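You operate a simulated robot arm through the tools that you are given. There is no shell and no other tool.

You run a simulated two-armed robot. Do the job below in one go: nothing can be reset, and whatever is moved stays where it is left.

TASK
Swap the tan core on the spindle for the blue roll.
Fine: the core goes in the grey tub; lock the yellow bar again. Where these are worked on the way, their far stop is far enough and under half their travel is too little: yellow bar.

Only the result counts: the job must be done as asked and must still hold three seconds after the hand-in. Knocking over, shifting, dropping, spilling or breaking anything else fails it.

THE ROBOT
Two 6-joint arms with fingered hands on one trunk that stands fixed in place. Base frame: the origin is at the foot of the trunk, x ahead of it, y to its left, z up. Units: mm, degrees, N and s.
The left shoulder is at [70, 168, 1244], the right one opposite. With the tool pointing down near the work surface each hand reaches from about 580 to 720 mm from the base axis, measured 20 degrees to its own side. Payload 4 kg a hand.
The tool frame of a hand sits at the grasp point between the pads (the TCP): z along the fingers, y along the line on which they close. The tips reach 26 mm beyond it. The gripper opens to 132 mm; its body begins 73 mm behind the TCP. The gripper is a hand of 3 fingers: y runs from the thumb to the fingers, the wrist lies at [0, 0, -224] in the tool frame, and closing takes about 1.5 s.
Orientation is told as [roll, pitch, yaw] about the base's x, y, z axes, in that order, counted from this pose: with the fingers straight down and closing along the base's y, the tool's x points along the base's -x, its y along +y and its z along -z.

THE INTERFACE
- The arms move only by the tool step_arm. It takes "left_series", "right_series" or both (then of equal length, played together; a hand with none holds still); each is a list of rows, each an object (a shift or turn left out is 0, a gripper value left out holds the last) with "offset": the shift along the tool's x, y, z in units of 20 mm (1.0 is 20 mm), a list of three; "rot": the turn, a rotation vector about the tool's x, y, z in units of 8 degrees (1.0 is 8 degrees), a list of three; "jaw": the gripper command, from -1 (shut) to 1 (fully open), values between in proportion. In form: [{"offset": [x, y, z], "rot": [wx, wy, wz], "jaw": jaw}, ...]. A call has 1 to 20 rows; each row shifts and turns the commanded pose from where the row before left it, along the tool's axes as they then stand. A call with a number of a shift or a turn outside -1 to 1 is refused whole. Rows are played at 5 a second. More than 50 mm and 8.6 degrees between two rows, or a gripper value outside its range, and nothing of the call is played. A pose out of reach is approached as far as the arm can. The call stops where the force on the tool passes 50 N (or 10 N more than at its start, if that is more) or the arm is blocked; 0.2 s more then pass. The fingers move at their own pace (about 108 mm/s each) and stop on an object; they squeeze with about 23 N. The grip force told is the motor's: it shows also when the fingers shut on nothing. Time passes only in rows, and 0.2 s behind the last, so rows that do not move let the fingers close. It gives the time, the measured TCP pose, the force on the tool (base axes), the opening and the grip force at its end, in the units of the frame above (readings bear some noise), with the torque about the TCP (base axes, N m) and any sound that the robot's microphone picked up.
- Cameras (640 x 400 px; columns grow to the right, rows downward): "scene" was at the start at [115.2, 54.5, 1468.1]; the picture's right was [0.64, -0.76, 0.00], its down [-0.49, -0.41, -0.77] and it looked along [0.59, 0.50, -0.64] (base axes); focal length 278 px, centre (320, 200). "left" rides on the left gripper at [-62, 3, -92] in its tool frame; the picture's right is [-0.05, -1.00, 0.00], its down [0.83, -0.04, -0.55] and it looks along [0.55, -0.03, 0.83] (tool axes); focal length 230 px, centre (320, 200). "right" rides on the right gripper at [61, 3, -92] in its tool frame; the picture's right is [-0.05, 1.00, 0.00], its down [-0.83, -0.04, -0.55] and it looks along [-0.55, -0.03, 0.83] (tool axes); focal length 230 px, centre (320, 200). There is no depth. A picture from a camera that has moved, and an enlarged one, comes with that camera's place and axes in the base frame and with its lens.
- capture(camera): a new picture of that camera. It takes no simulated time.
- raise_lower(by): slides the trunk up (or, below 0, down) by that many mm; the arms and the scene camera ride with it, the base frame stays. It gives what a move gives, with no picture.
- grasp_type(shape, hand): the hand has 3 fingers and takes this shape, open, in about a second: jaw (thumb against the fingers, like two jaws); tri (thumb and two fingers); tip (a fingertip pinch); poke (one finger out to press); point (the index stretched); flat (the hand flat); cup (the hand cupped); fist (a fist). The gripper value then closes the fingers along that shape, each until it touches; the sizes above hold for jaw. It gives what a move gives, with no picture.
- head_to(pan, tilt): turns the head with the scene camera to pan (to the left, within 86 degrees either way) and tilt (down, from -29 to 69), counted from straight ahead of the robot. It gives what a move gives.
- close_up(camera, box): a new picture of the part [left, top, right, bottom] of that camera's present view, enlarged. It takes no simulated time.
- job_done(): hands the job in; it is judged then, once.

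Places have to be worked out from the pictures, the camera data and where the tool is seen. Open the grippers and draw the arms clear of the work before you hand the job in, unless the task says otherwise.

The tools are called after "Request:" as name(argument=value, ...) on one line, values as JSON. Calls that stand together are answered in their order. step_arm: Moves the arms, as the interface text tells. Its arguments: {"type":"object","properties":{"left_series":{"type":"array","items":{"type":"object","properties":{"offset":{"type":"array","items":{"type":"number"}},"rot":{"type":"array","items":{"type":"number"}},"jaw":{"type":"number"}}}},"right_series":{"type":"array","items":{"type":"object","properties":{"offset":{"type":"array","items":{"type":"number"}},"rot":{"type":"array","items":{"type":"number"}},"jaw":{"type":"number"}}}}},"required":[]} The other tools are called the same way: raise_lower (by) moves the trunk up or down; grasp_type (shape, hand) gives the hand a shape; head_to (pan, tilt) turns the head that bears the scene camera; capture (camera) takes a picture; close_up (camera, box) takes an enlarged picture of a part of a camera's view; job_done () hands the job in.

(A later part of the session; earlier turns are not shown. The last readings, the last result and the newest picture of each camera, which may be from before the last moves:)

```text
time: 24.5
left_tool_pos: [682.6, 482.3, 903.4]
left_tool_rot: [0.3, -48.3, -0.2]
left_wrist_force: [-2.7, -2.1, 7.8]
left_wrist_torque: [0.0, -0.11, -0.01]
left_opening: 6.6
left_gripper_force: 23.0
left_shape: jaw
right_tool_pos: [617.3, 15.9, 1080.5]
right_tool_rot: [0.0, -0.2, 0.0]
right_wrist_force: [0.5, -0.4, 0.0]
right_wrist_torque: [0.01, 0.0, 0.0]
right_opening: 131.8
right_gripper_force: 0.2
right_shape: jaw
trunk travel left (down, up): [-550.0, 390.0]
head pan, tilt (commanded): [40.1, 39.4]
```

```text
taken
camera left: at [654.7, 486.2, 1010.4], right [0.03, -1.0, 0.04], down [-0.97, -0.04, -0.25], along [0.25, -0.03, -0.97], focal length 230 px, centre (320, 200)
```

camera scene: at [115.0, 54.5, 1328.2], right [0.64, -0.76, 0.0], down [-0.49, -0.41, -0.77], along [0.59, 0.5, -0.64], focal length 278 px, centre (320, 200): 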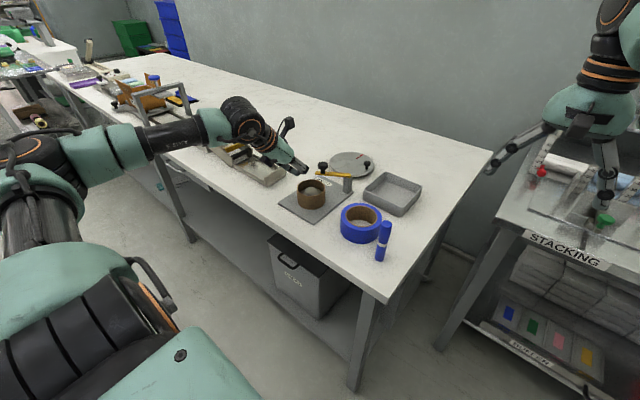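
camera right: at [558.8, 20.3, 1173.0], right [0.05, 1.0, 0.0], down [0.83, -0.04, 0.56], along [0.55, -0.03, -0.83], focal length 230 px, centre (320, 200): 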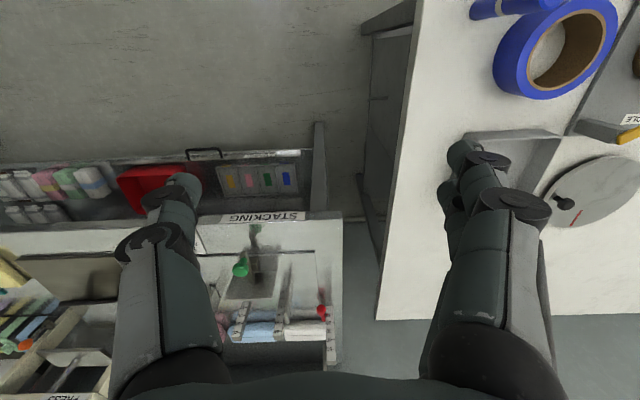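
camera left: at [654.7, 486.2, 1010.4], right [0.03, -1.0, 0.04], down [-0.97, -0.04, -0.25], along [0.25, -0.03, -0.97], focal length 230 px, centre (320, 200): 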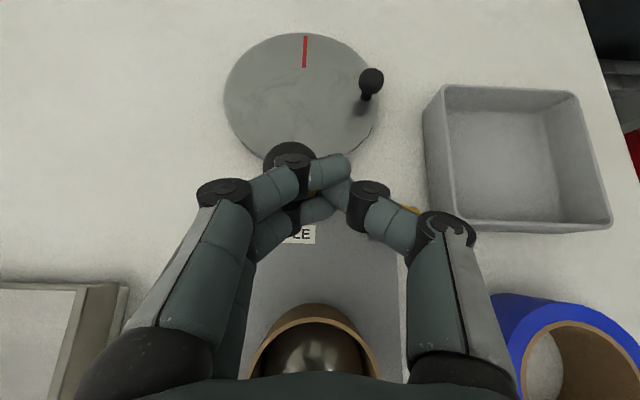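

The upward force rose to about 8 N and the knob lags a little at about (705, 498), so it may be near its stop. I check from the scene camera.

Request:
close_up(camera="scene", box=[270, 110, 400, 220])

Request:
close_up(camera="right", box=[440, 0, 640, 200])

```text
3.64 times, centred on (335, 165) of scene
camera zoom: at [113.2, 53.2, 1328.5], right [0.64, -0.76, 0.0], down [-0.48, -0.41, -0.77], along [0.59, 0.5, -0.63], focal length 1011 px, centre (266, 327)
```

zoom: 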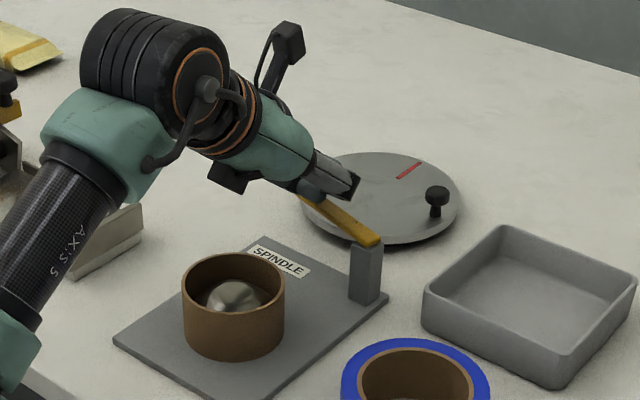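

```text
2.00 times, centred on (540, 100) of right
camera zoom: at [557.1, 19.1, 1173.8], right [0.05, 1.0, 0.0], down [0.83, -0.04, 0.56], along [0.56, -0.03, -0.83], focal length 460 px, centre (-120, 400)
```

zoom: 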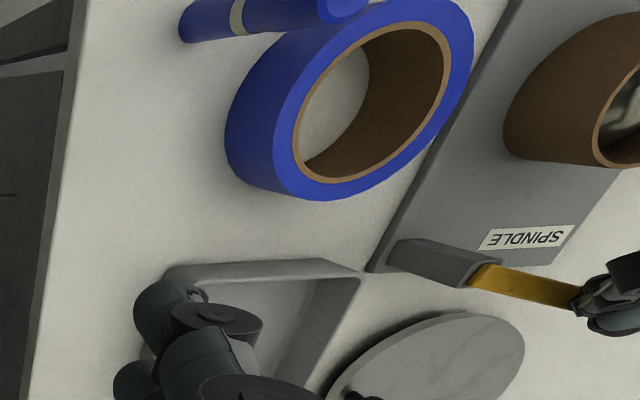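

The bar is about 75° open. I push another 8 mm, slightly lower, to feel whether this is the stop.

Request:
step_arm(left_series=[{"offset": [0.149, 0, 0.134]}, {"offset": [-0.134, 0, 0.149]}, {"offset": [-0.134, 0, 0.149]}, {"offset": [0, 0, 0]}])

Request:
capture(camera="left")

```text
time: 25.5
left_tool_pos: [686.2, 481.8, 902.6]
left_tool_rot: [0.3, -48.3, -0.4]
left_wrist_force: [-23.9, -1.9, 19.7]
left_wrist_torque: [0.03, 0.0, 0.14]
left_opening: 8.1
left_gripper_force: 22.8
left_shape: jaw
right_tool_pos: [612.4, 13.4, 1084.9]
right_tool_rot: [0.2, -0.5, 0.0]
right_wrist_force: [-0.5, -0.2, 0.3]
right_wrist_torque: [0.01, 0.04, -0.03]
right_opening: 131.7
right_gripper_force: 0.0
right_shape: jaw
trunk travel left (down, up): [-550.0, 390.0]
head pan, tilt (commanded): [40.1, 39.4]
```

```text
taken
camera left: at [658.0, 485.7, 1009.3], right [0.03, -1.0, 0.03], down [-0.97, -0.04, -0.25], along [0.25, -0.02, -0.97], focal length 230 px, centre (320, 200)
```

left: 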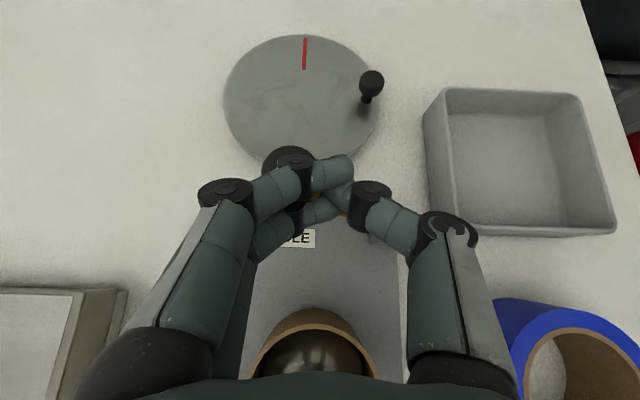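

The resistance reached 24 N with no further travel, so the bar is at its far stop, about 76° open. I back the hand off, rise, and reduce the tilt to about 25° above the core, opening the jaw to about 110 mm.

Request:
step_arm(left_series=[{"offset": [0.669, 0, -0.743]}, {"offset": [0.669, 0, -0.743]}, {"offset": [-0.743, 0, -0.669]}, {"offset": [-0.743, 0, -0.669]}, {"offset": [-0.743, 0, -0.669]}, {"offset": [0.7, 0, -0.78], "rot": [0, 0.967, 0]}, {"offset": [0.8, 0, -0.68], "rot": [0, 0.967, 0]}, {"offset": [0.88, 0, -0.57], "rot": [0, 0.967, 0], "jaw": 0.667}, {"offset": [0, 0, 0]}, {"offset": [0, 0, 0]}])

Request:
capture(camera="left")

Request:
close_up(camera="scene", box=[250, 100, 430, 260])

```text
time: 27.7
left_tool_pos: [588.1, 482.5, 957.5]
left_tool_rot: [0.0, -24.8, -0.1]
left_wrist_force: [-0.7, 0.2, -0.8]
left_wrist_torque: [0.01, -0.01, 0.0]
left_opening: 109.8
left_gripper_force: 0.1
left_shape: jaw
right_tool_pos: [619.7, 16.7, 1080.3]
right_tool_rot: [0.1, -0.1, 0.1]
right_wrist_force: [0.1, -0.4, -1.0]
right_wrist_torque: [0.02, 0.0, 0.0]
right_opening: 131.7
right_gripper_force: 0.0
right_shape: jaw
trunk travel left (down, up): [-550.0, 390.0]
head pan, tilt (commanded): [40.1, 39.4]
```

```text
taken
camera left: at [605.8, 487.0, 1066.1], right [0.05, -1.0, 0.02], down [-0.99, -0.04, 0.15], along [-0.15, -0.03, -0.99], focal length 230 px, centre (320, 200)
```

left: 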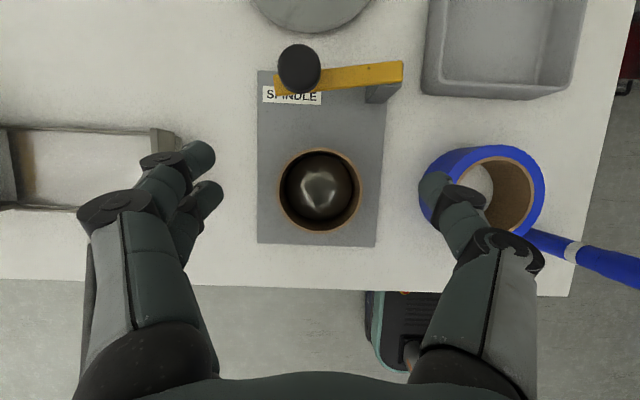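

```text
2.50 times, centred on (340, 180) of scene
camera zoom: at [115.4, 54.5, 1328.1], right [0.64, -0.76, 0.0], down [-0.49, -0.41, -0.77], along [0.59, 0.5, -0.64], focal length 695 px, centre (270, 250)
```

zoom: 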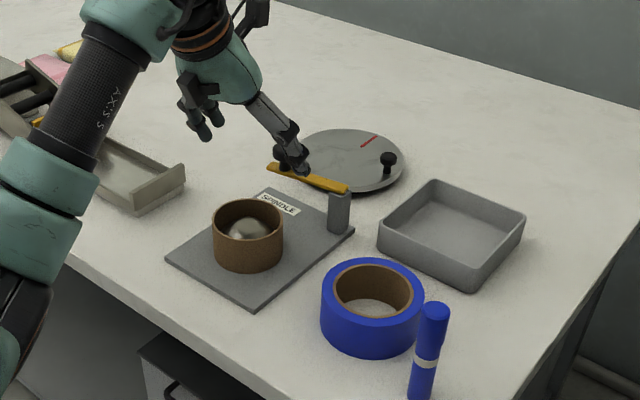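

The retreating fingers dragged the bar back a little: it now sits about 50° open, still well over half, and clear of the core and the roll. I zoom in to fix the core's centre for the grasp.

Request:
close_up(camera="left", box=[250, 40, 410, 250])

Request:
close_up(camera="scene", box=[285, 165, 375, 235])

```text
1.90 times, centred on (330, 145) of left
camera zoom: at [605.8, 487.0, 1066.1], right [0.05, -1.0, 0.02], down [-0.99, -0.04, 0.15], along [-0.15, -0.03, -0.99], focal length 438 px, centre (301, 305)
```

zoom: 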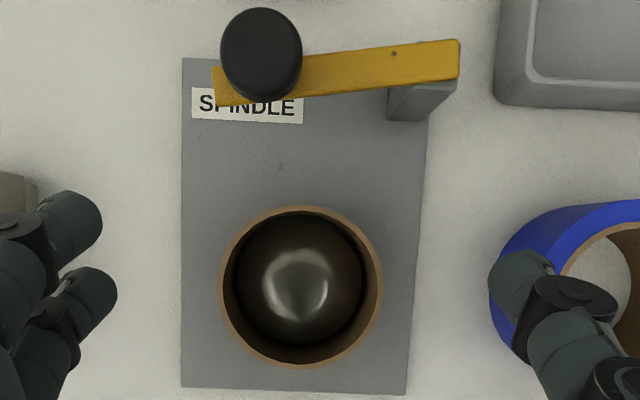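

```text
5.71 times, centred on (330, 200) of scene
camera zoom: at [115.4, 54.5, 1328.1], right [0.64, -0.76, 0.0], down [-0.49, -0.41, -0.77], along [0.59, 0.5, -0.64], focal length 1589 px, centre (263, 200)
```

zoom: 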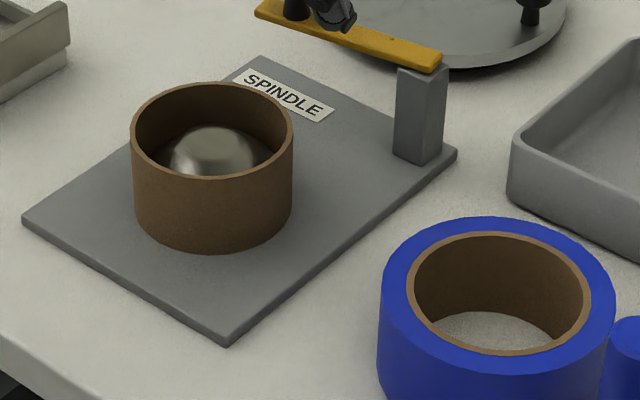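

The core centre comes out at (582.5, 481.5) with its top at z ≈ 854 in both cameras. I descend with the jaw open at 110 mm to TCP z ≈ 842 around it.

Request:
step_arm(left_series=[{"offset": [0.446, -0.008, 0.854]}, {"offset": [0.446, -0.008, 0.854]}, {"offset": [0.446, -0.008, 0.854]}, {"offset": [0.446, -0.008, 0.854]}, {"offset": [0.446, -0.008, 0.854]}])

Request:
capture(camera="left")

Request:
close_up(camera="scene", box=[250, 100, 430, 260])

```text
time: 28.9
left_tool_pos: [586.2, 480.6, 861.1]
left_tool_rot: [0.1, -24.9, 0.0]
left_wrist_force: [0.2, -0.3, -0.5]
left_wrist_torque: [0.0, 0.02, 0.01]
left_opening: 110.1
left_gripper_force: 0.0
left_shape: jaw
right_tool_pos: [619.4, 15.8, 1079.5]
right_tool_rot: [0.0, 0.0, 0.0]
right_wrist_force: [0.3, -0.1, -0.1]
right_wrist_torque: [0.01, 0.03, 0.01]
right_opening: 131.8
right_gripper_force: 0.1
right_shape: jaw
trunk travel left (down, up): [-550.0, 390.0]
head pan, tilt (commanded): [40.1, 39.4]
```

```text
taken
camera left: at [601.7, 485.6, 970.0], right [0.05, -1.0, 0.02], down [-0.99, -0.04, 0.15], along [-0.15, -0.03, -0.99], focal length 230 px, centre (320, 200)
```

left: 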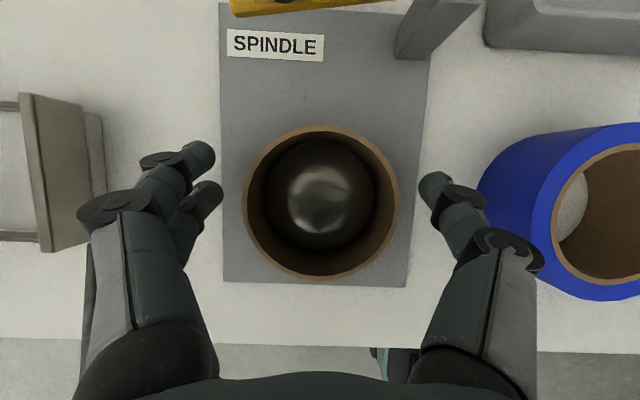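

```text
2.50 times, centred on (340, 180) of scene
camera zoom: at [115.4, 54.7, 1328.1], right [0.64, -0.76, 0.0], down [-0.49, -0.41, -0.77], along [0.59, 0.5, -0.64], focal length 695 px, centre (270, 250)
```

zoom: 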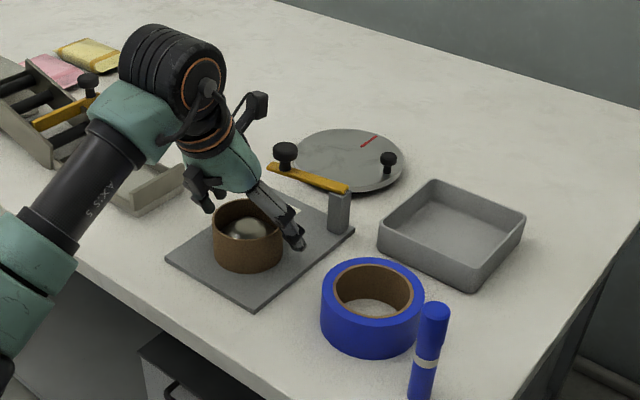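

The core is centred between thumb and fingers with clear space all round. I descend the last 19 mm and close on it.

Request:
step_arm(left_series=[{"offset": [0.567, 0.045, 0.785]}, {"jaw": -1}, {"jaw": -1}, {"jaw": -1}, {"jaw": -1}, {"jaw": -1}])

Request:
capture(camera="left")

Request:
close_up(camera="scene", box=[285, 145, 375, 235])

```text
time: 30.3
left_tool_pos: [580.8, 481.5, 842.3]
left_tool_rot: [0.1, -24.9, 0.0]
left_wrist_force: [-0.2, 0.0, 1.3]
left_wrist_torque: [-0.01, -0.01, -0.01]
left_opening: 71.4
left_gripper_force: 22.8
left_shape: jaw
right_tool_pos: [618.7, 16.3, 1079.6]
right_tool_rot: [0.0, 0.0, 0.1]
right_wrist_force: [0.2, 0.4, 0.2]
right_wrist_torque: [-0.03, 0.01, 0.02]
right_opening: 131.9
right_gripper_force: 0.1
right_shape: jaw
trunk travel left (down, up): [-550.0, 390.0]
head pan, tilt (commanded): [40.1, 39.4]
```

```text
taken
camera left: at [598.4, 486.2, 950.9], right [0.05, -1.0, 0.02], down [-0.99, -0.04, 0.15], along [-0.15, -0.03, -0.99], focal length 230 px, centre (320, 200)
```

left: 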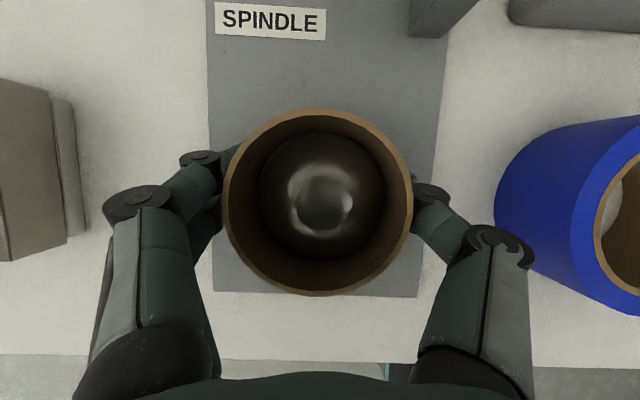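

```text
4.44 times, centred on (330, 190) of scene
camera zoom: at [115.3, 54.6, 1328.1], right [0.64, -0.76, 0.0], down [-0.49, -0.41, -0.77], along [0.59, 0.5, -0.64], focal length 1236 px, centre (276, 244)
```

zoom: 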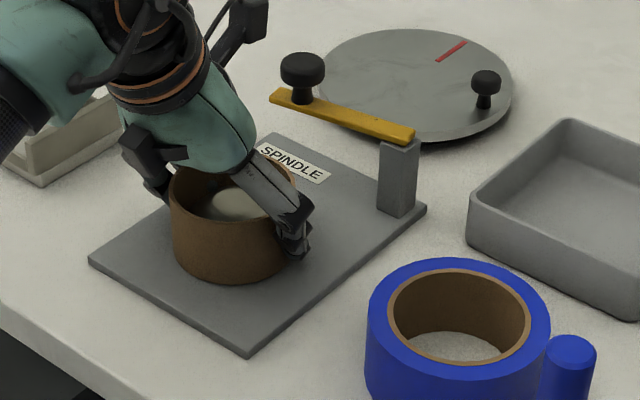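

The core is gripped at 71 mm with 23 N. I lift straight up 30 mm first and check it comes along.

Request:
step_arm(left_series=[{"offset": [-0.21, 0, -0.454]}, {"offset": [-0.21, 0, -0.454]}, {"offset": [-0.21, 0, -0.454]}])

Request:
close_up(camera="scene", box=[285, 145, 375, 235])

```text
time: 31.1
left_tool_pos: [580.8, 482.7, 872.6]
left_tool_rot: [0.1, -25.0, 0.0]
left_wrist_force: [0.6, 0.6, -0.1]
left_wrist_torque: [0.0, -0.01, 0.0]
left_opening: 71.5
left_gripper_force: 23.0
left_shape: jaw
right_tool_pos: [620.0, 16.0, 1080.6]
right_tool_rot: [0.0, 0.0, 0.1]
right_wrist_force: [0.7, -0.3, -0.1]
right_wrist_torque: [0.01, -0.02, -0.03]
right_opening: 132.1
right_gripper_force: 0.1
right_shape: jaw
trunk travel left (down, up): [-550.0, 390.0]
head pan, tilt (commanded): [40.1, 39.4]
```

```text
4.44 times, centred on (330, 190) of scene
camera zoom: at [115.1, 54.4, 1328.1], right [0.64, -0.76, 0.0], down [-0.49, -0.41, -0.77], along [0.59, 0.5, -0.64], focal length 1236 px, centre (276, 244)
```

zoom: 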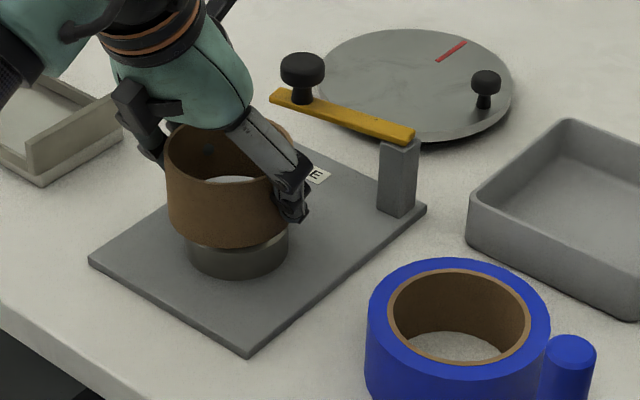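

The core is coming off the spindle cleanly. I lift it another 54 mm so it clears the spindle, post and bar.

Request:
step_arm(left_series=[{"offset": [-0.378, 0, -0.817]}, {"offset": [-0.378, 0, -0.817]}, {"offset": [-0.378, 0, -0.817]}, {"offset": [0, 0, 0]}])

Request:
close_up(camera="scene", box=[265, 125, 385, 235])

Request:
capture(camera="left")

```text
time: 32.1
left_tool_pos: [577.0, 483.1, 926.0]
left_tool_rot: [0.2, -24.8, 0.0]
left_wrist_force: [-0.7, 0.4, 0.5]
left_wrist_torque: [0.01, 0.01, 0.01]
left_opening: 71.4
left_gripper_force: 22.5
left_shape: jaw
right_tool_pos: [618.9, 17.1, 1080.3]
right_tool_rot: [0.0, 0.0, 0.0]
right_wrist_force: [-0.4, 0.5, -0.9]
right_wrist_torque: [-0.02, -0.03, 0.01]
right_opening: 131.7
right_gripper_force: 0.1
right_shape: jaw
trunk travel left (down, up): [-550.0, 390.0]
head pan, tilt (commanded): [40.1, 39.4]
```

```text
3.64 times, centred on (325, 180) of scene
camera zoom: at [115.2, 54.7, 1328.1], right [0.64, -0.76, 0.0], down [-0.49, -0.41, -0.77], along [0.59, 0.5, -0.64], focal length 1011 px, centre (302, 273)
```

zoom: 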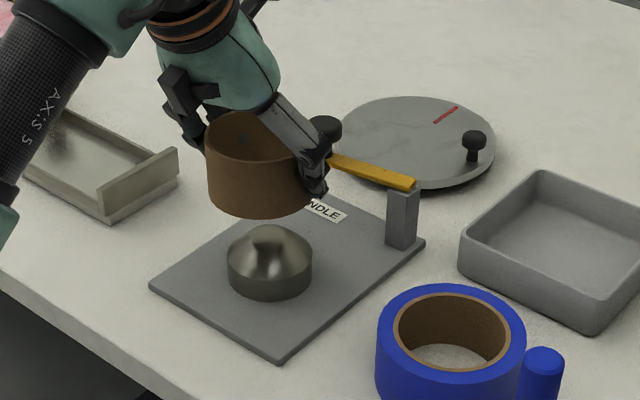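

```text
taken
camera left: at [595.9, 487.9, 1033.7], right [0.05, -1.0, 0.02], down [-0.99, -0.04, 0.15], along [-0.15, -0.03, -0.99], focal length 230 px, centre (320, 200)
```

left: 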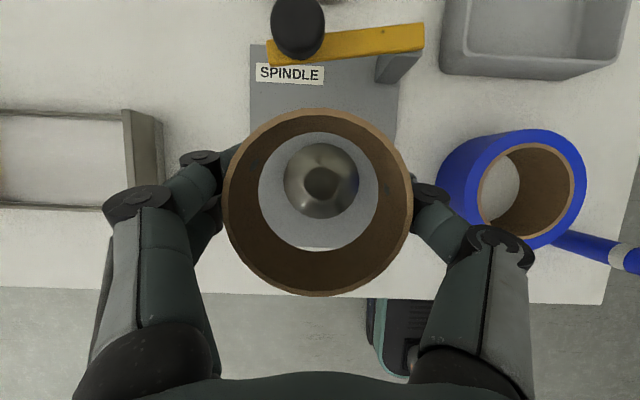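

The spindle is bare and the core is held high, with its bottom at about z 890. I carry it past the post toward the tub in a curved path with gradually more tilt.

Request:
step_arm(left_series=[{"offset": [-0.535, -0.788, 0.124]}, {"offset": [-0.535, -0.788, 0.124]}, {"offset": [-0.535, -0.788, 0.124]}, {"offset": [-0.535, -0.788, 0.124]}, {"offset": [-0.67, -0.99, 0.33], "rot": [0, -0.25, 0]}, {"offset": [-0.66, -0.99, 0.35], "rot": [0, -0.25, 0]}, {"offset": [-0.65, -0.99, 0.37], "rot": [0, -0.25, 0]}, {"offset": [-0.64, -0.99, 0.39], "rot": [0, -0.25, 0]}])

Request:
capture(camera="left")

Request:
close_up(camera="scene", box=[265, 105, 425, 245])

```text
time: 33.9
left_tool_pos: [682.6, 340.9, 934.7]
left_tool_rot: [0.2, -32.8, -0.1]
left_wrist_force: [-0.2, 0.0, -0.7]
left_wrist_torque: [0.0, -0.04, 0.0]
left_opening: 71.3
left_gripper_force: 23.0
left_shape: jaw
right_tool_pos: [619.6, 16.1, 1079.8]
right_tool_rot: [0.2, 0.0, 0.1]
right_wrist_force: [0.4, 0.8, 0.4]
right_wrist_torque: [0.04, 0.0, 0.03]
right_opening: 131.9
right_gripper_force: 0.1
right_shape: jaw
trunk travel left (down, up): [-550.0, 390.0]
head pan, tilt (commanded): [40.1, 39.4]
```

```text
taken
camera left: at [684.3, 344.8, 1044.5], right [0.04, -1.0, 0.03], down [-1.0, -0.04, 0.01], along [-0.01, -0.03, -1.0], focal length 230 px, centre (320, 200)
```

left: 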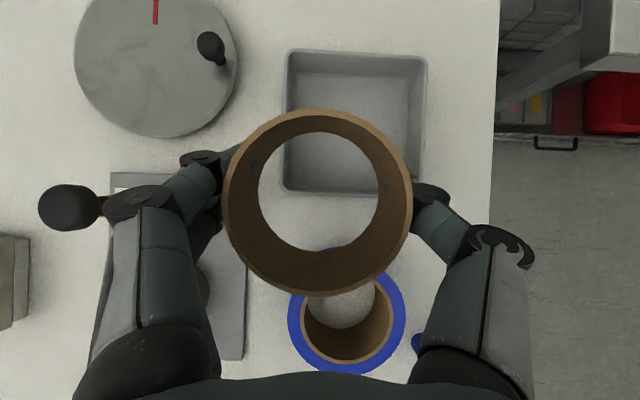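

```text
2.86 times, centred on (345, 175) of scene
camera zoom: at [115.8, 53.6, 1328.1], right [0.64, -0.76, 0.0], down [-0.49, -0.41, -0.77], along [0.59, 0.5, -0.64], focal length 795 px, centre (249, 271)
```

zoom: 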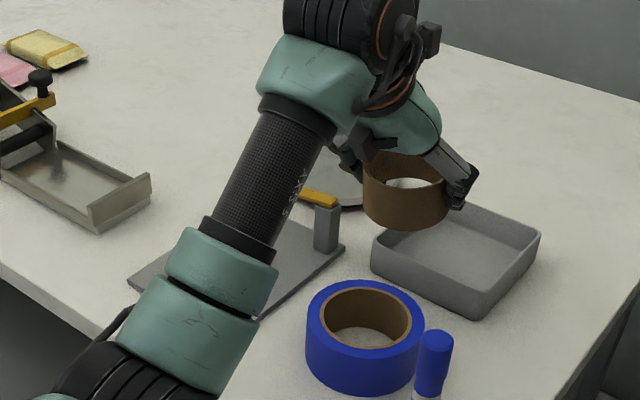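

From straight above, the tub's centre measures about (753, 308). I carry the core over it to TCP (750, 306) while tilting to about 40°.

Request:
step_arm(left_series=[{"offset": [-0.668, -0.436, 0.517], "rot": [0, -0.225, 0]}, {"offset": [-0.65, -0.436, 0.54], "rot": [0, -0.225, 0]}, {"offset": [-0.634, -0.436, 0.558], "rot": [0, -0.225, 0]}, {"offset": [-0.617, -0.436, 0.577], "rot": [0, -0.225, 0]}, {"offset": [0, 0, 0]}])

Request:
capture(camera="left")

Request:
close_up(camera="scene", box=[285, 105, 425, 245])

```text
time: 35.1
left_tool_pos: [726.1, 344.9, 928.0]
left_tool_rot: [-0.3, -40.2, -0.1]
left_wrist_force: [0.1, -0.1, 0.6]
left_wrist_torque: [-0.01, 0.01, 0.01]
left_opening: 71.4
left_gripper_force: 23.1
left_shape: jaw
left hand out of reach, approached as far as the arm can: row 1, 2, 3, 4
right_tool_pos: [619.2, 16.7, 1079.6]
right_tool_rot: [0.0, 0.1, 0.1]
right_wrist_force: [0.2, 0.4, 1.2]
right_wrist_torque: [0.01, 0.01, 0.03]
right_opening: 131.8
right_gripper_force: 0.2
right_shape: jaw
trunk travel left (down, up): [-550.0, 390.0]
head pan, tilt (commanded): [40.1, 39.4]
```

```text
taken
camera left: at [714.3, 350.7, 1036.7], right [0.03, -1.0, 0.04], down [-0.99, -0.04, -0.11], along [0.11, -0.04, -0.99], focal length 230 px, centre (320, 200)
```

left: 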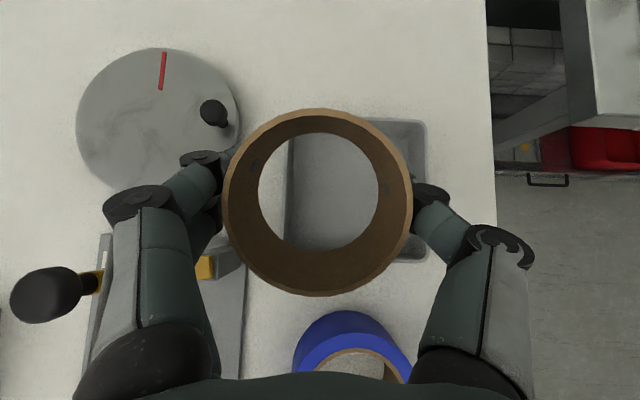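

```text
2.86 times, centred on (355, 175) of scene
camera zoom: at [115.1, 54.5, 1328.1], right [0.64, -0.76, 0.0], down [-0.49, -0.41, -0.77], along [0.59, 0.5, -0.64], focal length 795 px, centre (220, 271)
```

zoom: 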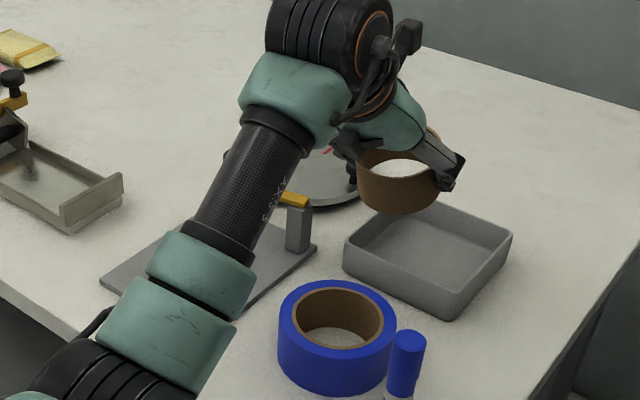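

The arm stopped short at (726, 345). Earlier a negative yaw gave more reach, so I turn the hand 24° about its own axis here, with the core held high above the tub, and try again toward the tub centre.

Request:
step_arm(left_series=[{"rot": [0, 0, 1]}, {"rot": [0, 0, 1]}, {"rot": [0, 0, 1]}])

```text
time: 35.9
left_tool_pos: [726.8, 346.4, 927.1]
left_tool_rot: [18.6, -36.2, -30.4]
left_wrist_force: [-0.1, -0.3, -1.0]
left_wrist_torque: [-0.03, -0.01, -0.01]
left_opening: 71.2
left_gripper_force: 23.1
left_shape: jaw
right_tool_pos: [620.3, 17.1, 1080.3]
right_tool_rot: [0.0, 0.0, 0.1]
right_wrist_force: [0.3, 0.1, -0.1]
right_wrist_torque: [0.01, 0.01, 0.02]
right_opening: 131.8
right_gripper_force: 0.0
right_shape: jaw
trunk travel left (down, up): [-550.0, 390.0]
head pan, tilt (commanded): [40.1, 39.4]
```

The turn worked without moving the core's position. Now I move toward (750, 308).

Request:
step_arm(left_series=[{"offset": [-0.525, -0.46, 0.247]}, {"offset": [-0.525, -0.46, 0.247]}, {"offset": [-0.525, -0.46, 0.247]}, {"offset": [0, 0, 0]}])

Request:
capture(camera="left")

Request:
close_up(camera="scene", box=[285, 105, 425, 245])

```text
time: 36.9
left_tool_pos: [729.4, 345.2, 927.5]
left_tool_rot: [18.5, -36.2, -30.3]
left_wrist_force: [0.1, 0.2, 0.1]
left_wrist_torque: [-0.02, -0.01, -0.01]
left_opening: 71.0
left_gripper_force: 23.4
left_shape: jaw
left hand out of reach, approached as far as the arm can: row 1, 2, 3
right_tool_pos: [619.9, 16.8, 1079.3]
right_tool_rot: [0.1, 0.0, 0.0]
right_wrist_force: [-0.2, 0.2, -0.4]
right_wrist_torque: [-0.01, -0.04, 0.02]
right_opening: 132.0
right_gripper_force: 0.2
right_shape: jaw
trunk travel left (down, up): [-550.0, 390.0]
head pan, tilt (commanded): [40.1, 39.4]
```

```text
taken
camera left: at [713.3, 325.4, 1033.6], right [-0.28, -0.93, -0.22], down [-0.95, 0.3, -0.08], along [0.14, 0.19, -0.97], focal length 230 px, centre (320, 200)
```

left: 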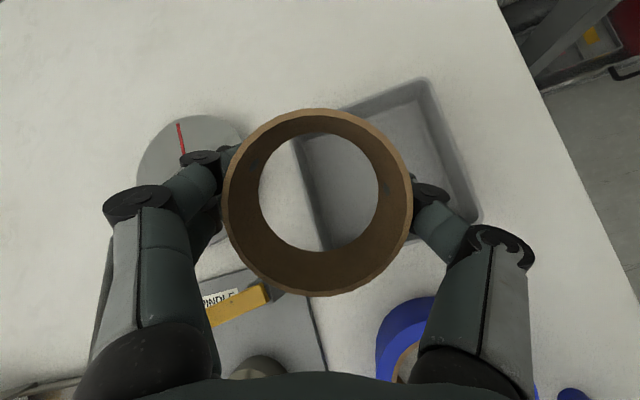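

```text
2.86 times, centred on (355, 175) of scene
camera zoom: at [115.3, 54.5, 1328.1], right [0.64, -0.76, 0.0], down [-0.49, -0.41, -0.77], along [0.59, 0.5, -0.64], focal length 795 px, centre (220, 271)
```

zoom: 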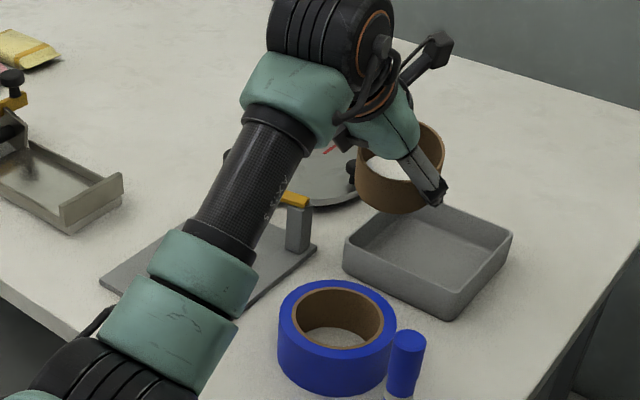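

The limit is not the hand's yaw. I look at the left arm itself to understand its posture.

Request:
head_to(pan=50, tilt=50)

Request:
capture(camera="scene")

```text
time: 37.6
left_tool_pos: [728.9, 345.4, 926.8]
left_tool_rot: [18.5, -36.2, -30.4]
left_wrist_force: [0.2, 0.4, 0.5]
left_wrist_torque: [0.0, 0.01, -0.01]
left_opening: 71.1
left_gripper_force: 23.4
left_shape: jaw
right_tool_pos: [618.7, 16.6, 1080.4]
right_tool_rot: [0.1, 0.0, 0.1]
right_wrist_force: [0.9, 0.5, -1.3]
right_wrist_torque: [0.0, -0.01, -0.03]
right_opening: 132.0
right_gripper_force: 0.0
right_shape: jaw
trunk travel left (down, up): [-550.0, 390.0]
head pan, tilt (commanded): [50.0, 50.0]
```

```text
taken
camera scene: at [99.6, 58.4, 1313.1], right [0.77, -0.64, 0.0], down [-0.49, -0.59, -0.64], along [0.41, 0.49, -0.77], focal length 278 px, centre (320, 200)
```

scene: 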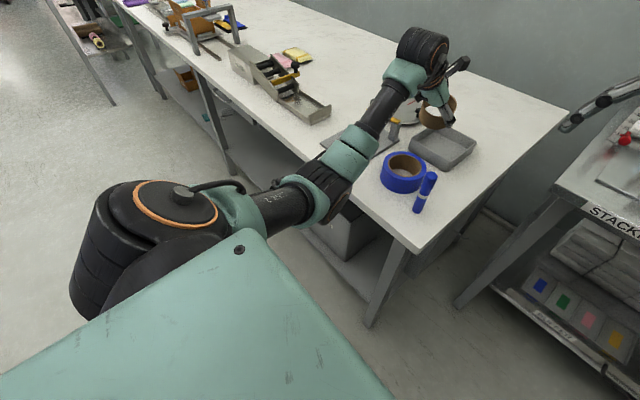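

The arm is stretched out fairly straight. I add tilt about the base y axis so the wrist comes back while the core stays over the tub, and undo the 24° hand turn.

Request:
step_arm(left_series=[{"rot": [0, 0, -1]}, {"rot": [0, 0, -1]}, {"rot": [0, 0, -1]}, {"rot": [0, -0.9, 0]}, {"offset": [0, 0, 0]}])

```text
time: 38.8
left_tool_pos: [728.0, 345.0, 926.9]
left_tool_rot: [0.1, -47.3, -0.1]
left_wrist_force: [-0.2, 0.5, -0.4]
left_wrist_torque: [-0.01, -0.04, -0.02]
left_opening: 71.1
left_gripper_force: 22.9
left_shape: jaw
right_tool_pos: [620.0, 16.3, 1081.1]
right_tool_rot: [0.1, 0.0, 0.2]
right_wrist_force: [0.4, -0.1, -0.8]
right_wrist_torque: [-0.03, 0.01, 0.01]
right_opening: 131.8
right_gripper_force: 0.1
right_shape: jaw
trunk travel left (down, up): [-550.0, 390.0]
head pan, tilt (commanded): [50.0, 50.0]
```

The tilt of 47° was reached without moving. Now I test a sideways move of 20 mm toward the tub centre line.

Request:
step_arm(left_series=[{"offset": [0, -0.5, 0]}, {"offset": [0, -0.5, 0]}])

```text
time: 39.4
left_tool_pos: [725.1, 335.7, 926.1]
left_tool_rot: [-0.3, -47.3, -0.1]
left_wrist_force: [-0.2, 0.6, -0.8]
left_wrist_torque: [0.01, -0.03, -0.01]
left_opening: 71.2
left_gripper_force: 22.9
left_shape: jaw
left hand out of reach, approached as far as the arm can: row 2
right_tool_pos: [619.5, 16.2, 1081.2]
right_tool_rot: [0.0, 0.0, 0.0]
right_wrist_force: [0.4, 0.3, -0.2]
right_wrist_torque: [-0.03, 0.02, 0.01]
right_opening: 131.8
right_gripper_force: 0.1
right_shape: jaw
trunk travel left (down, up): [-550.0, 390.0]
head pan, tilt (commanded): [50.0, 50.0]
```

Sideways motion stops at y ≈ 336. I turn the hand about the vertical by -15° so it points toward the tub while the wrist stays further left, and tilt a little more.

Request:
step_arm(left_series=[{"rot": [0.689, 0, 0.636]}, {"rot": [0.689, 0, 0.636]}, {"rot": [0, -0.6, 0]}, {"offset": [0, 0, 0]}])

```text
time: 40.4
left_tool_pos: [725.3, 335.7, 926.1]
left_tool_rot: [0.1, -52.1, -15.3]
left_wrist_force: [0.6, -0.8, 0.1]
left_wrist_torque: [-0.02, -0.01, 0.01]
left_opening: 71.1
left_gripper_force: 22.6
left_shape: jaw
right_tool_pos: [619.2, 15.5, 1079.9]
right_tool_rot: [0.3, -0.1, 0.0]
right_wrist_force: [-0.2, -0.6, 0.2]
right_wrist_torque: [0.0, 0.0, 0.01]
right_opening: 132.0
right_gripper_force: 0.0
right_shape: jaw
trunk travel left (down, up): [-550.0, 390.0]
head pan, tilt (commanded): [50.0, 50.0]
```

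The hand now points -15° with 52° tilt and no drift. I move to TCP (748, 309) over the tub centre.

Request:
step_arm(left_series=[{"offset": [-0.4475, -0.485, 0.575]}, {"offset": [-0.4475, -0.485, 0.575]}, {"offset": [0, 0, 0]}])

Request:
capture(camera="left")

Request:
close_up(camera="scene", box=[350, 40, 530, 220])

```text
time: 41.2
left_tool_pos: [747.4, 309.9, 925.3]
left_tool_rot: [0.1, -52.1, -15.1]
left_wrist_force: [-0.3, 0.0, -0.7]
left_wrist_torque: [0.01, -0.04, 0.01]
left_opening: 70.9
left_gripper_force: 23.0
left_shape: jaw
right_tool_pos: [619.0, 17.5, 1079.7]
right_tool_rot: [0.0, -0.1, 0.1]
right_wrist_force: [0.0, 0.5, -0.2]
right_wrist_torque: [0.0, -0.03, 0.02]
right_opening: 132.2
right_gripper_force: 0.0
right_shape: jaw
trunk travel left (down, up): [-550.0, 390.0]
head pan, tilt (commanded): [50.0, 50.0]
```

```text
taken
camera left: at [714.3, 322.6, 1029.9], right [-0.23, -0.97, 0.04], down [-0.93, 0.2, -0.31], along [0.3, -0.11, -0.95], focal length 230 px, centre (320, 200)
```

left: 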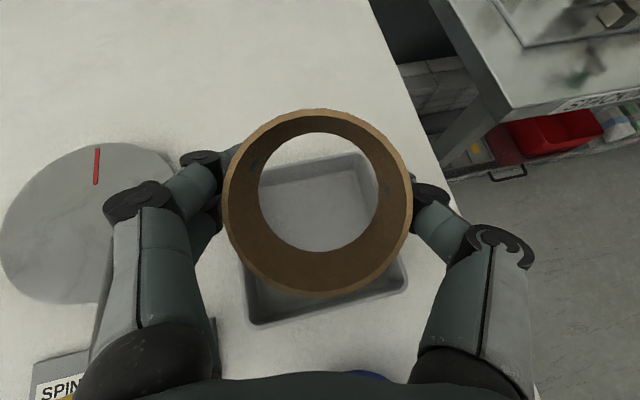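

```text
2.22 times, centred on (440, 130) of scene
camera zoom: at [99.3, 58.8, 1313.1], right [0.77, -0.64, 0.0], down [-0.49, -0.59, -0.64], along [0.41, 0.49, -0.77], focal length 618 px, centre (53, 356)
```

zoom: 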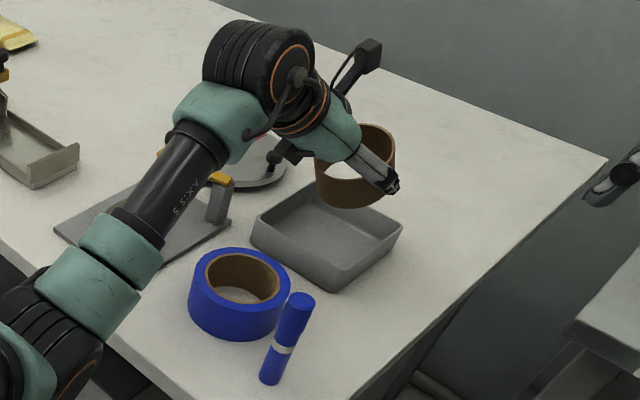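

The hand reached (747, 310), and the tub (x 692–811, y 249–373) lies right beneath the core. I lower to TCP z ≈ 868, so the core's low edge is about 20 mm above the tub floor while the fingers stay near the rim.

Request:
step_arm(left_series=[{"offset": [0.823, -0.025, 0.488]}, {"offset": [0.823, -0.025, 0.488]}, {"offset": [0.823, -0.025, 0.488]}, {"offset": [0, 0, 0]}])

Request:
capture(camera="left")

Request:
close_up(camera="scene", box=[400, 60, 490, 160])

Request:
close_up(camera="right", box=[400, 0, 640, 200])

```text
time: 42.2
left_tool_pos: [740.2, 309.5, 868.9]
left_tool_rot: [0.1, -52.1, -15.1]
left_wrist_force: [-0.6, -0.3, -0.5]
left_wrist_torque: [-0.01, -0.02, 0.02]
left_opening: 70.9
left_gripper_force: 22.9
left_shape: jaw
right_tool_pos: [618.7, 16.0, 1080.6]
right_tool_rot: [0.1, 0.0, 0.0]
right_wrist_force: [0.2, -0.8, 0.1]
right_wrist_torque: [0.04, 0.02, 0.01]
right_opening: 132.3
right_gripper_force: 0.0
right_shape: jaw
trunk travel left (down, up): [-550.0, 390.0]
head pan, tilt (commanded): [50.0, 50.0]
```

```text
taken
camera left: at [707.4, 322.3, 973.0], right [-0.23, -0.97, 0.04], down [-0.93, 0.2, -0.31], along [0.3, -0.11, -0.95], focal length 230 px, centre (320, 200)
```

left: 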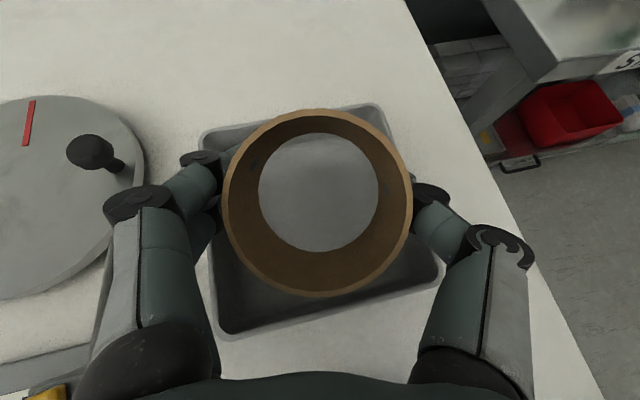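

```text
4.00 times, centred on (445, 110) of scene
camera zoom: at [99.5, 58.3, 1313.1], right [0.77, -0.64, 0.0], down [-0.49, -0.59, -0.64], along [0.41, 0.49, -0.77], focal length 1112 px, centre (-180, 560)
```

zoom: 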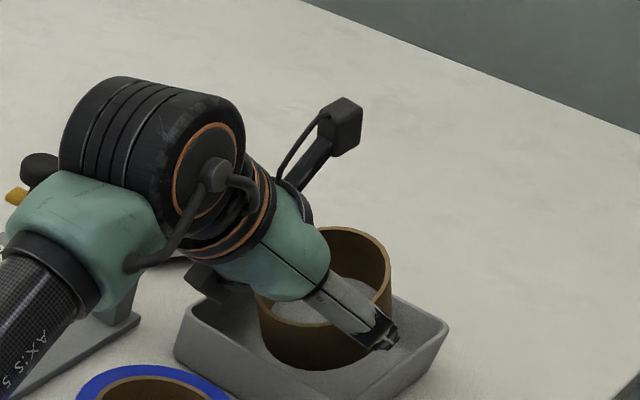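

```text
2.00 times, centred on (520, 100) of right
camera zoom: at [558.9, 20.2, 1172.8], right [0.05, 1.0, 0.0], down [0.83, -0.04, 0.55], along [0.55, -0.03, -0.83], focal length 460 px, centre (-80, 400)
```

zoom: 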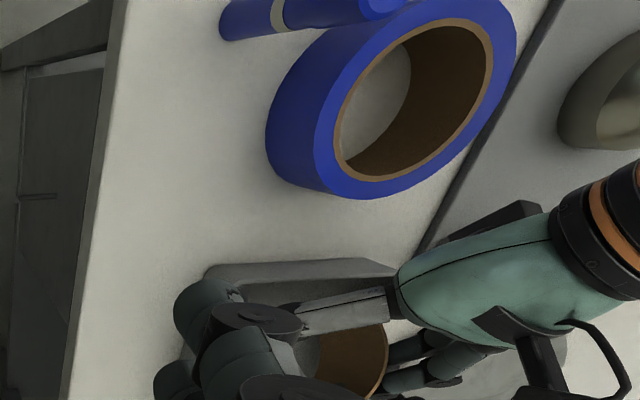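

The core is inside the tub outline with its lower edge just above the floor, and there is no contact force. I open the fingers slightly to let it go.

Request:
step_arm(left_series=[{"jaw": 0.29}, {"jaw": 0.29}, {"jaw": 0.29}, {"jaw": 0.29}])

Request:
capture(camera="left")

Request:
close_up(camera="scene", box=[400, 60, 490, 160])

```text
time: 43.2
left_tool_pos: [739.6, 310.3, 869.5]
left_tool_rot: [0.0, -52.1, -15.0]
left_wrist_force: [-0.5, 0.6, 0.0]
left_wrist_torque: [-0.01, 0.0, 0.01]
left_opening: 84.8
left_gripper_force: 0.1
left_shape: jaw
right_tool_pos: [619.2, 17.3, 1079.7]
right_tool_rot: [0.0, 0.0, 0.0]
right_wrist_force: [0.0, 1.0, 0.4]
right_wrist_torque: [-0.04, -0.01, 0.0]
right_opening: 131.9
right_gripper_force: 0.1
right_shape: jaw
trunk travel left (down, up): [-550.0, 390.0]
head pan, tilt (commanded): [50.0, 50.0]
```

```text
taken
camera left: at [707.5, 322.4, 973.4], right [-0.23, -0.97, 0.04], down [-0.93, 0.2, -0.31], along [0.3, -0.11, -0.95], focal length 230 px, centre (320, 200)
```

left: 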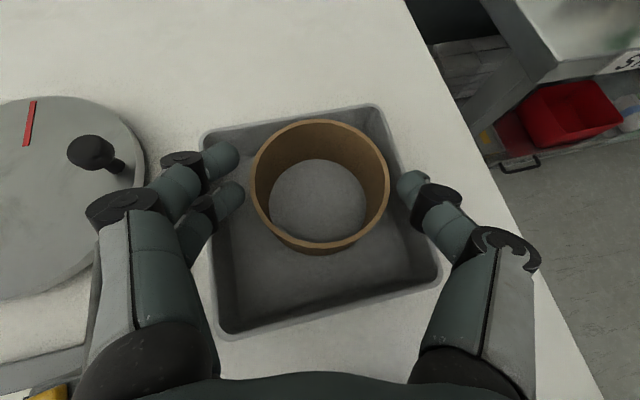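

```text
4.00 times, centred on (445, 110) of scene
camera zoom: at [99.5, 58.4, 1313.1], right [0.77, -0.64, 0.0], down [-0.49, -0.59, -0.64], along [0.41, 0.49, -0.77], focal length 1112 px, centre (-180, 560)
```

zoom: 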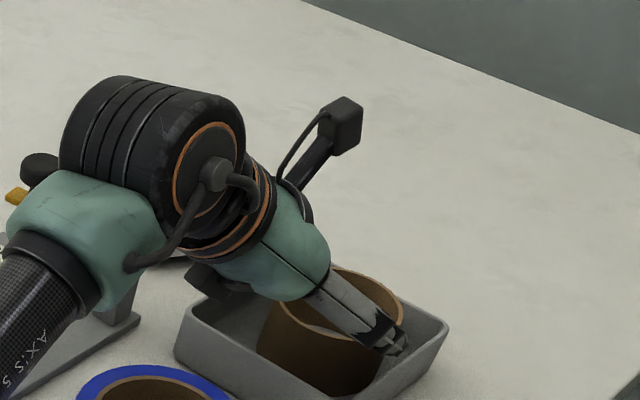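

The core stands upright in the tub. I raise the hand straight up, clear of the tub and core.

Request:
step_arm(left_series=[{"offset": [-0.789, 0, -0.614]}, {"offset": [-0.789, 0, -0.614]}, {"offset": [-0.789, 0, -0.614]}, {"offset": [-0.395, 0, -0.307]}])

Request:
close_up(camera="left", box=[180, 60, 460, 360])

```text
time: 44.2
left_tool_pos: [741.1, 310.7, 938.7]
left_tool_rot: [0.1, -52.2, -15.0]
left_wrist_force: [0.0, -0.8, 0.1]
left_wrist_torque: [-0.05, 0.0, 0.01]
left_opening: 84.8
left_gripper_force: 0.1
left_shape: jaw
right_tool_pos: [619.5, 16.7, 1080.3]
right_tool_rot: [0.2, -0.1, 0.0]
right_wrist_force: [0.2, -0.2, -0.5]
right_wrist_torque: [0.02, -0.01, 0.0]
right_opening: 131.8
right_gripper_force: 0.1
right_shape: jaw
trunk travel left (down, up): [-550.0, 390.0]
head pan, tilt (commanded): [50.0, 50.0]
```

```text
1.33 times, centred on (320, 210) of left
camera zoom: at [709.2, 323.5, 1043.6], right [-0.23, -0.97, 0.04], down [-0.93, 0.2, -0.31], along [0.3, -0.11, -0.95], focal length 307 px, centre (320, 187)
```

zoom: 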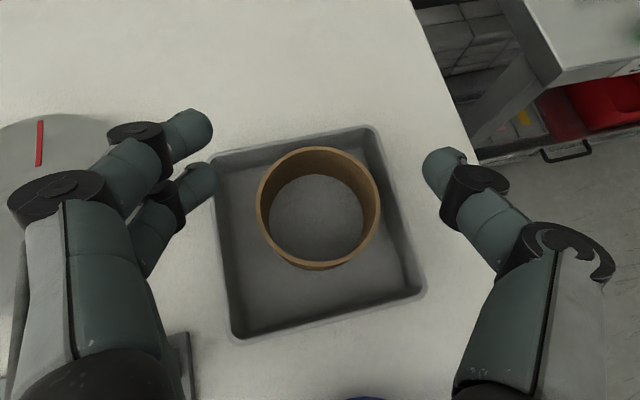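

The core rests upright in the tub. I bring the hand back toward the roll at a safe height, reducing tilt to about 22° and opening fully.

Request:
step_arm(left_series=[{"offset": [0.465, -0.214, -0.72], "rot": [0, 0.469, 0]}, {"offset": [0.515, -0.214, -0.685], "rot": [0, 0.469, 0]}, {"offset": [0.555, -0.214, -0.65], "rot": [0, 0.469, 0]}, {"offset": [0.6, -0.214, -0.615], "rot": [0, 0.469, 0]}, {"offset": [0.635, -0.214, -0.575], "rot": [0, 0.469, 0]}, {"offset": [0.675, -0.214, -0.53], "rot": [0, 0.469, 0], "jaw": 1}, {"offset": [0.705, -0.214, -0.485], "rot": [0, 0.469, 0]}, {"offset": [0.735, -0.214, -0.44], "rot": [0, 0.469, 0]}, {"offset": [0, 0, 0]}])

Request:
capture(camera="left")

Request:
capture(camera="scene")

```text
time: 46.2
left_tool_pos: [626.1, 327.1, 917.5]
left_tool_rot: [0.1, -22.3, -15.1]
left_wrist_force: [-0.7, 0.3, -0.3]
left_wrist_torque: [-0.02, 0.01, 0.0]
left_opening: 131.9
left_gripper_force: 0.0
left_shape: jaw
left hand out of reach, approached as far as the arm can: row 7, 8
right_tool_pos: [620.2, 16.8, 1079.8]
right_tool_rot: [0.1, 0.0, 0.0]
right_wrist_force: [0.3, 0.5, -0.1]
right_wrist_torque: [-0.01, 0.02, 0.02]
right_opening: 132.0
right_gripper_force: 0.0
right_shape: jaw
trunk travel left (down, up): [-550.0, 390.0]
head pan, tilt (commanded): [50.0, 50.0]
```

```text
taken
camera left: at [647.6, 326.5, 1025.9], right [-0.21, -0.98, 0.02], down [-0.96, 0.21, 0.2], along [-0.2, 0.02, -0.98], focal length 230 px, centre (320, 200)
```

left: 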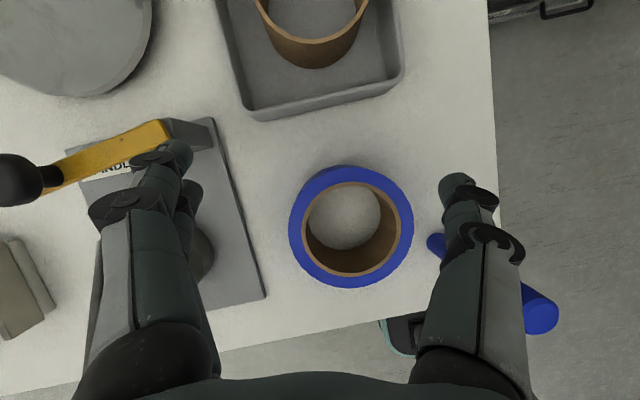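

```text
taken
camera scene: at [99.1, 58.0, 1313.2], right [0.77, -0.64, 0.0], down [-0.49, -0.59, -0.64], along [0.41, 0.49, -0.77], focal length 278 px, centre (320, 200)
```

scene: 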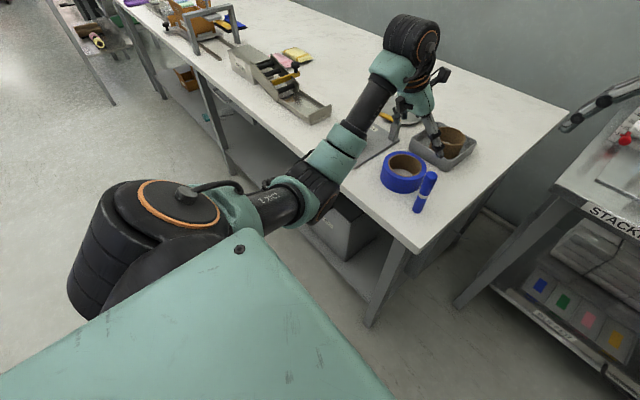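

The arm again reported a limit and the hand sank to z 917, though nothing was touched. I look closely at the arm's structure to understand which postures it allows.

Request:
close_up(camera="scene", box=[60, 0, 500, 320])

Request:
close_up(camera="scene", box=[320, 0, 480, 200])

```text
1.25 times, centred on (280, 160) of scene
camera zoom: at [99.1, 58.0, 1313.2], right [0.77, -0.64, 0.0], down [-0.49, -0.59, -0.64], along [0.41, 0.49, -0.77], focal length 348 px, centre (370, 250)
```

zoom: 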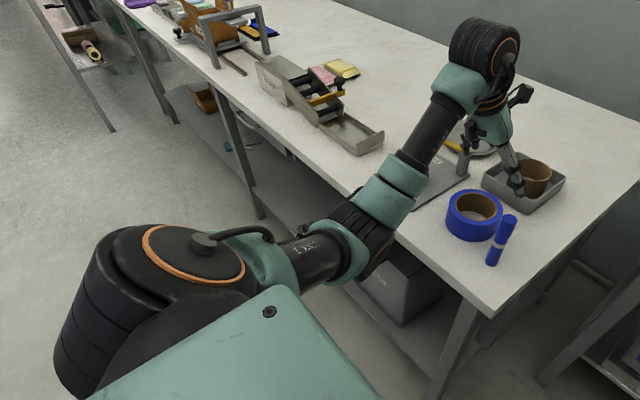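

```text
2.00 times, centred on (400, 100) of scene
camera zoom: at [99.1, 58.0, 1313.2], right [0.77, -0.64, 0.0], down [-0.49, -0.59, -0.64], along [0.41, 0.49, -0.77], focal length 556 px, centre (160, 400)
```

zoom: 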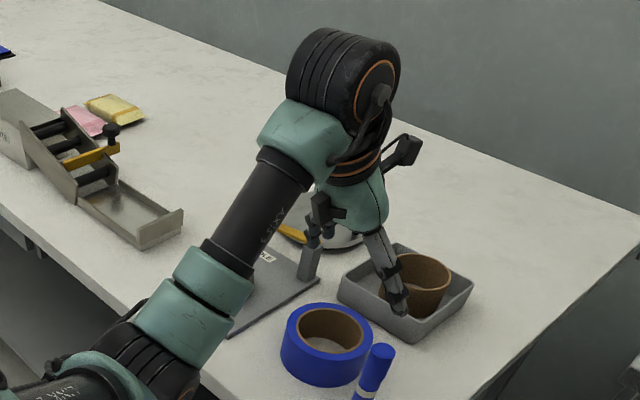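

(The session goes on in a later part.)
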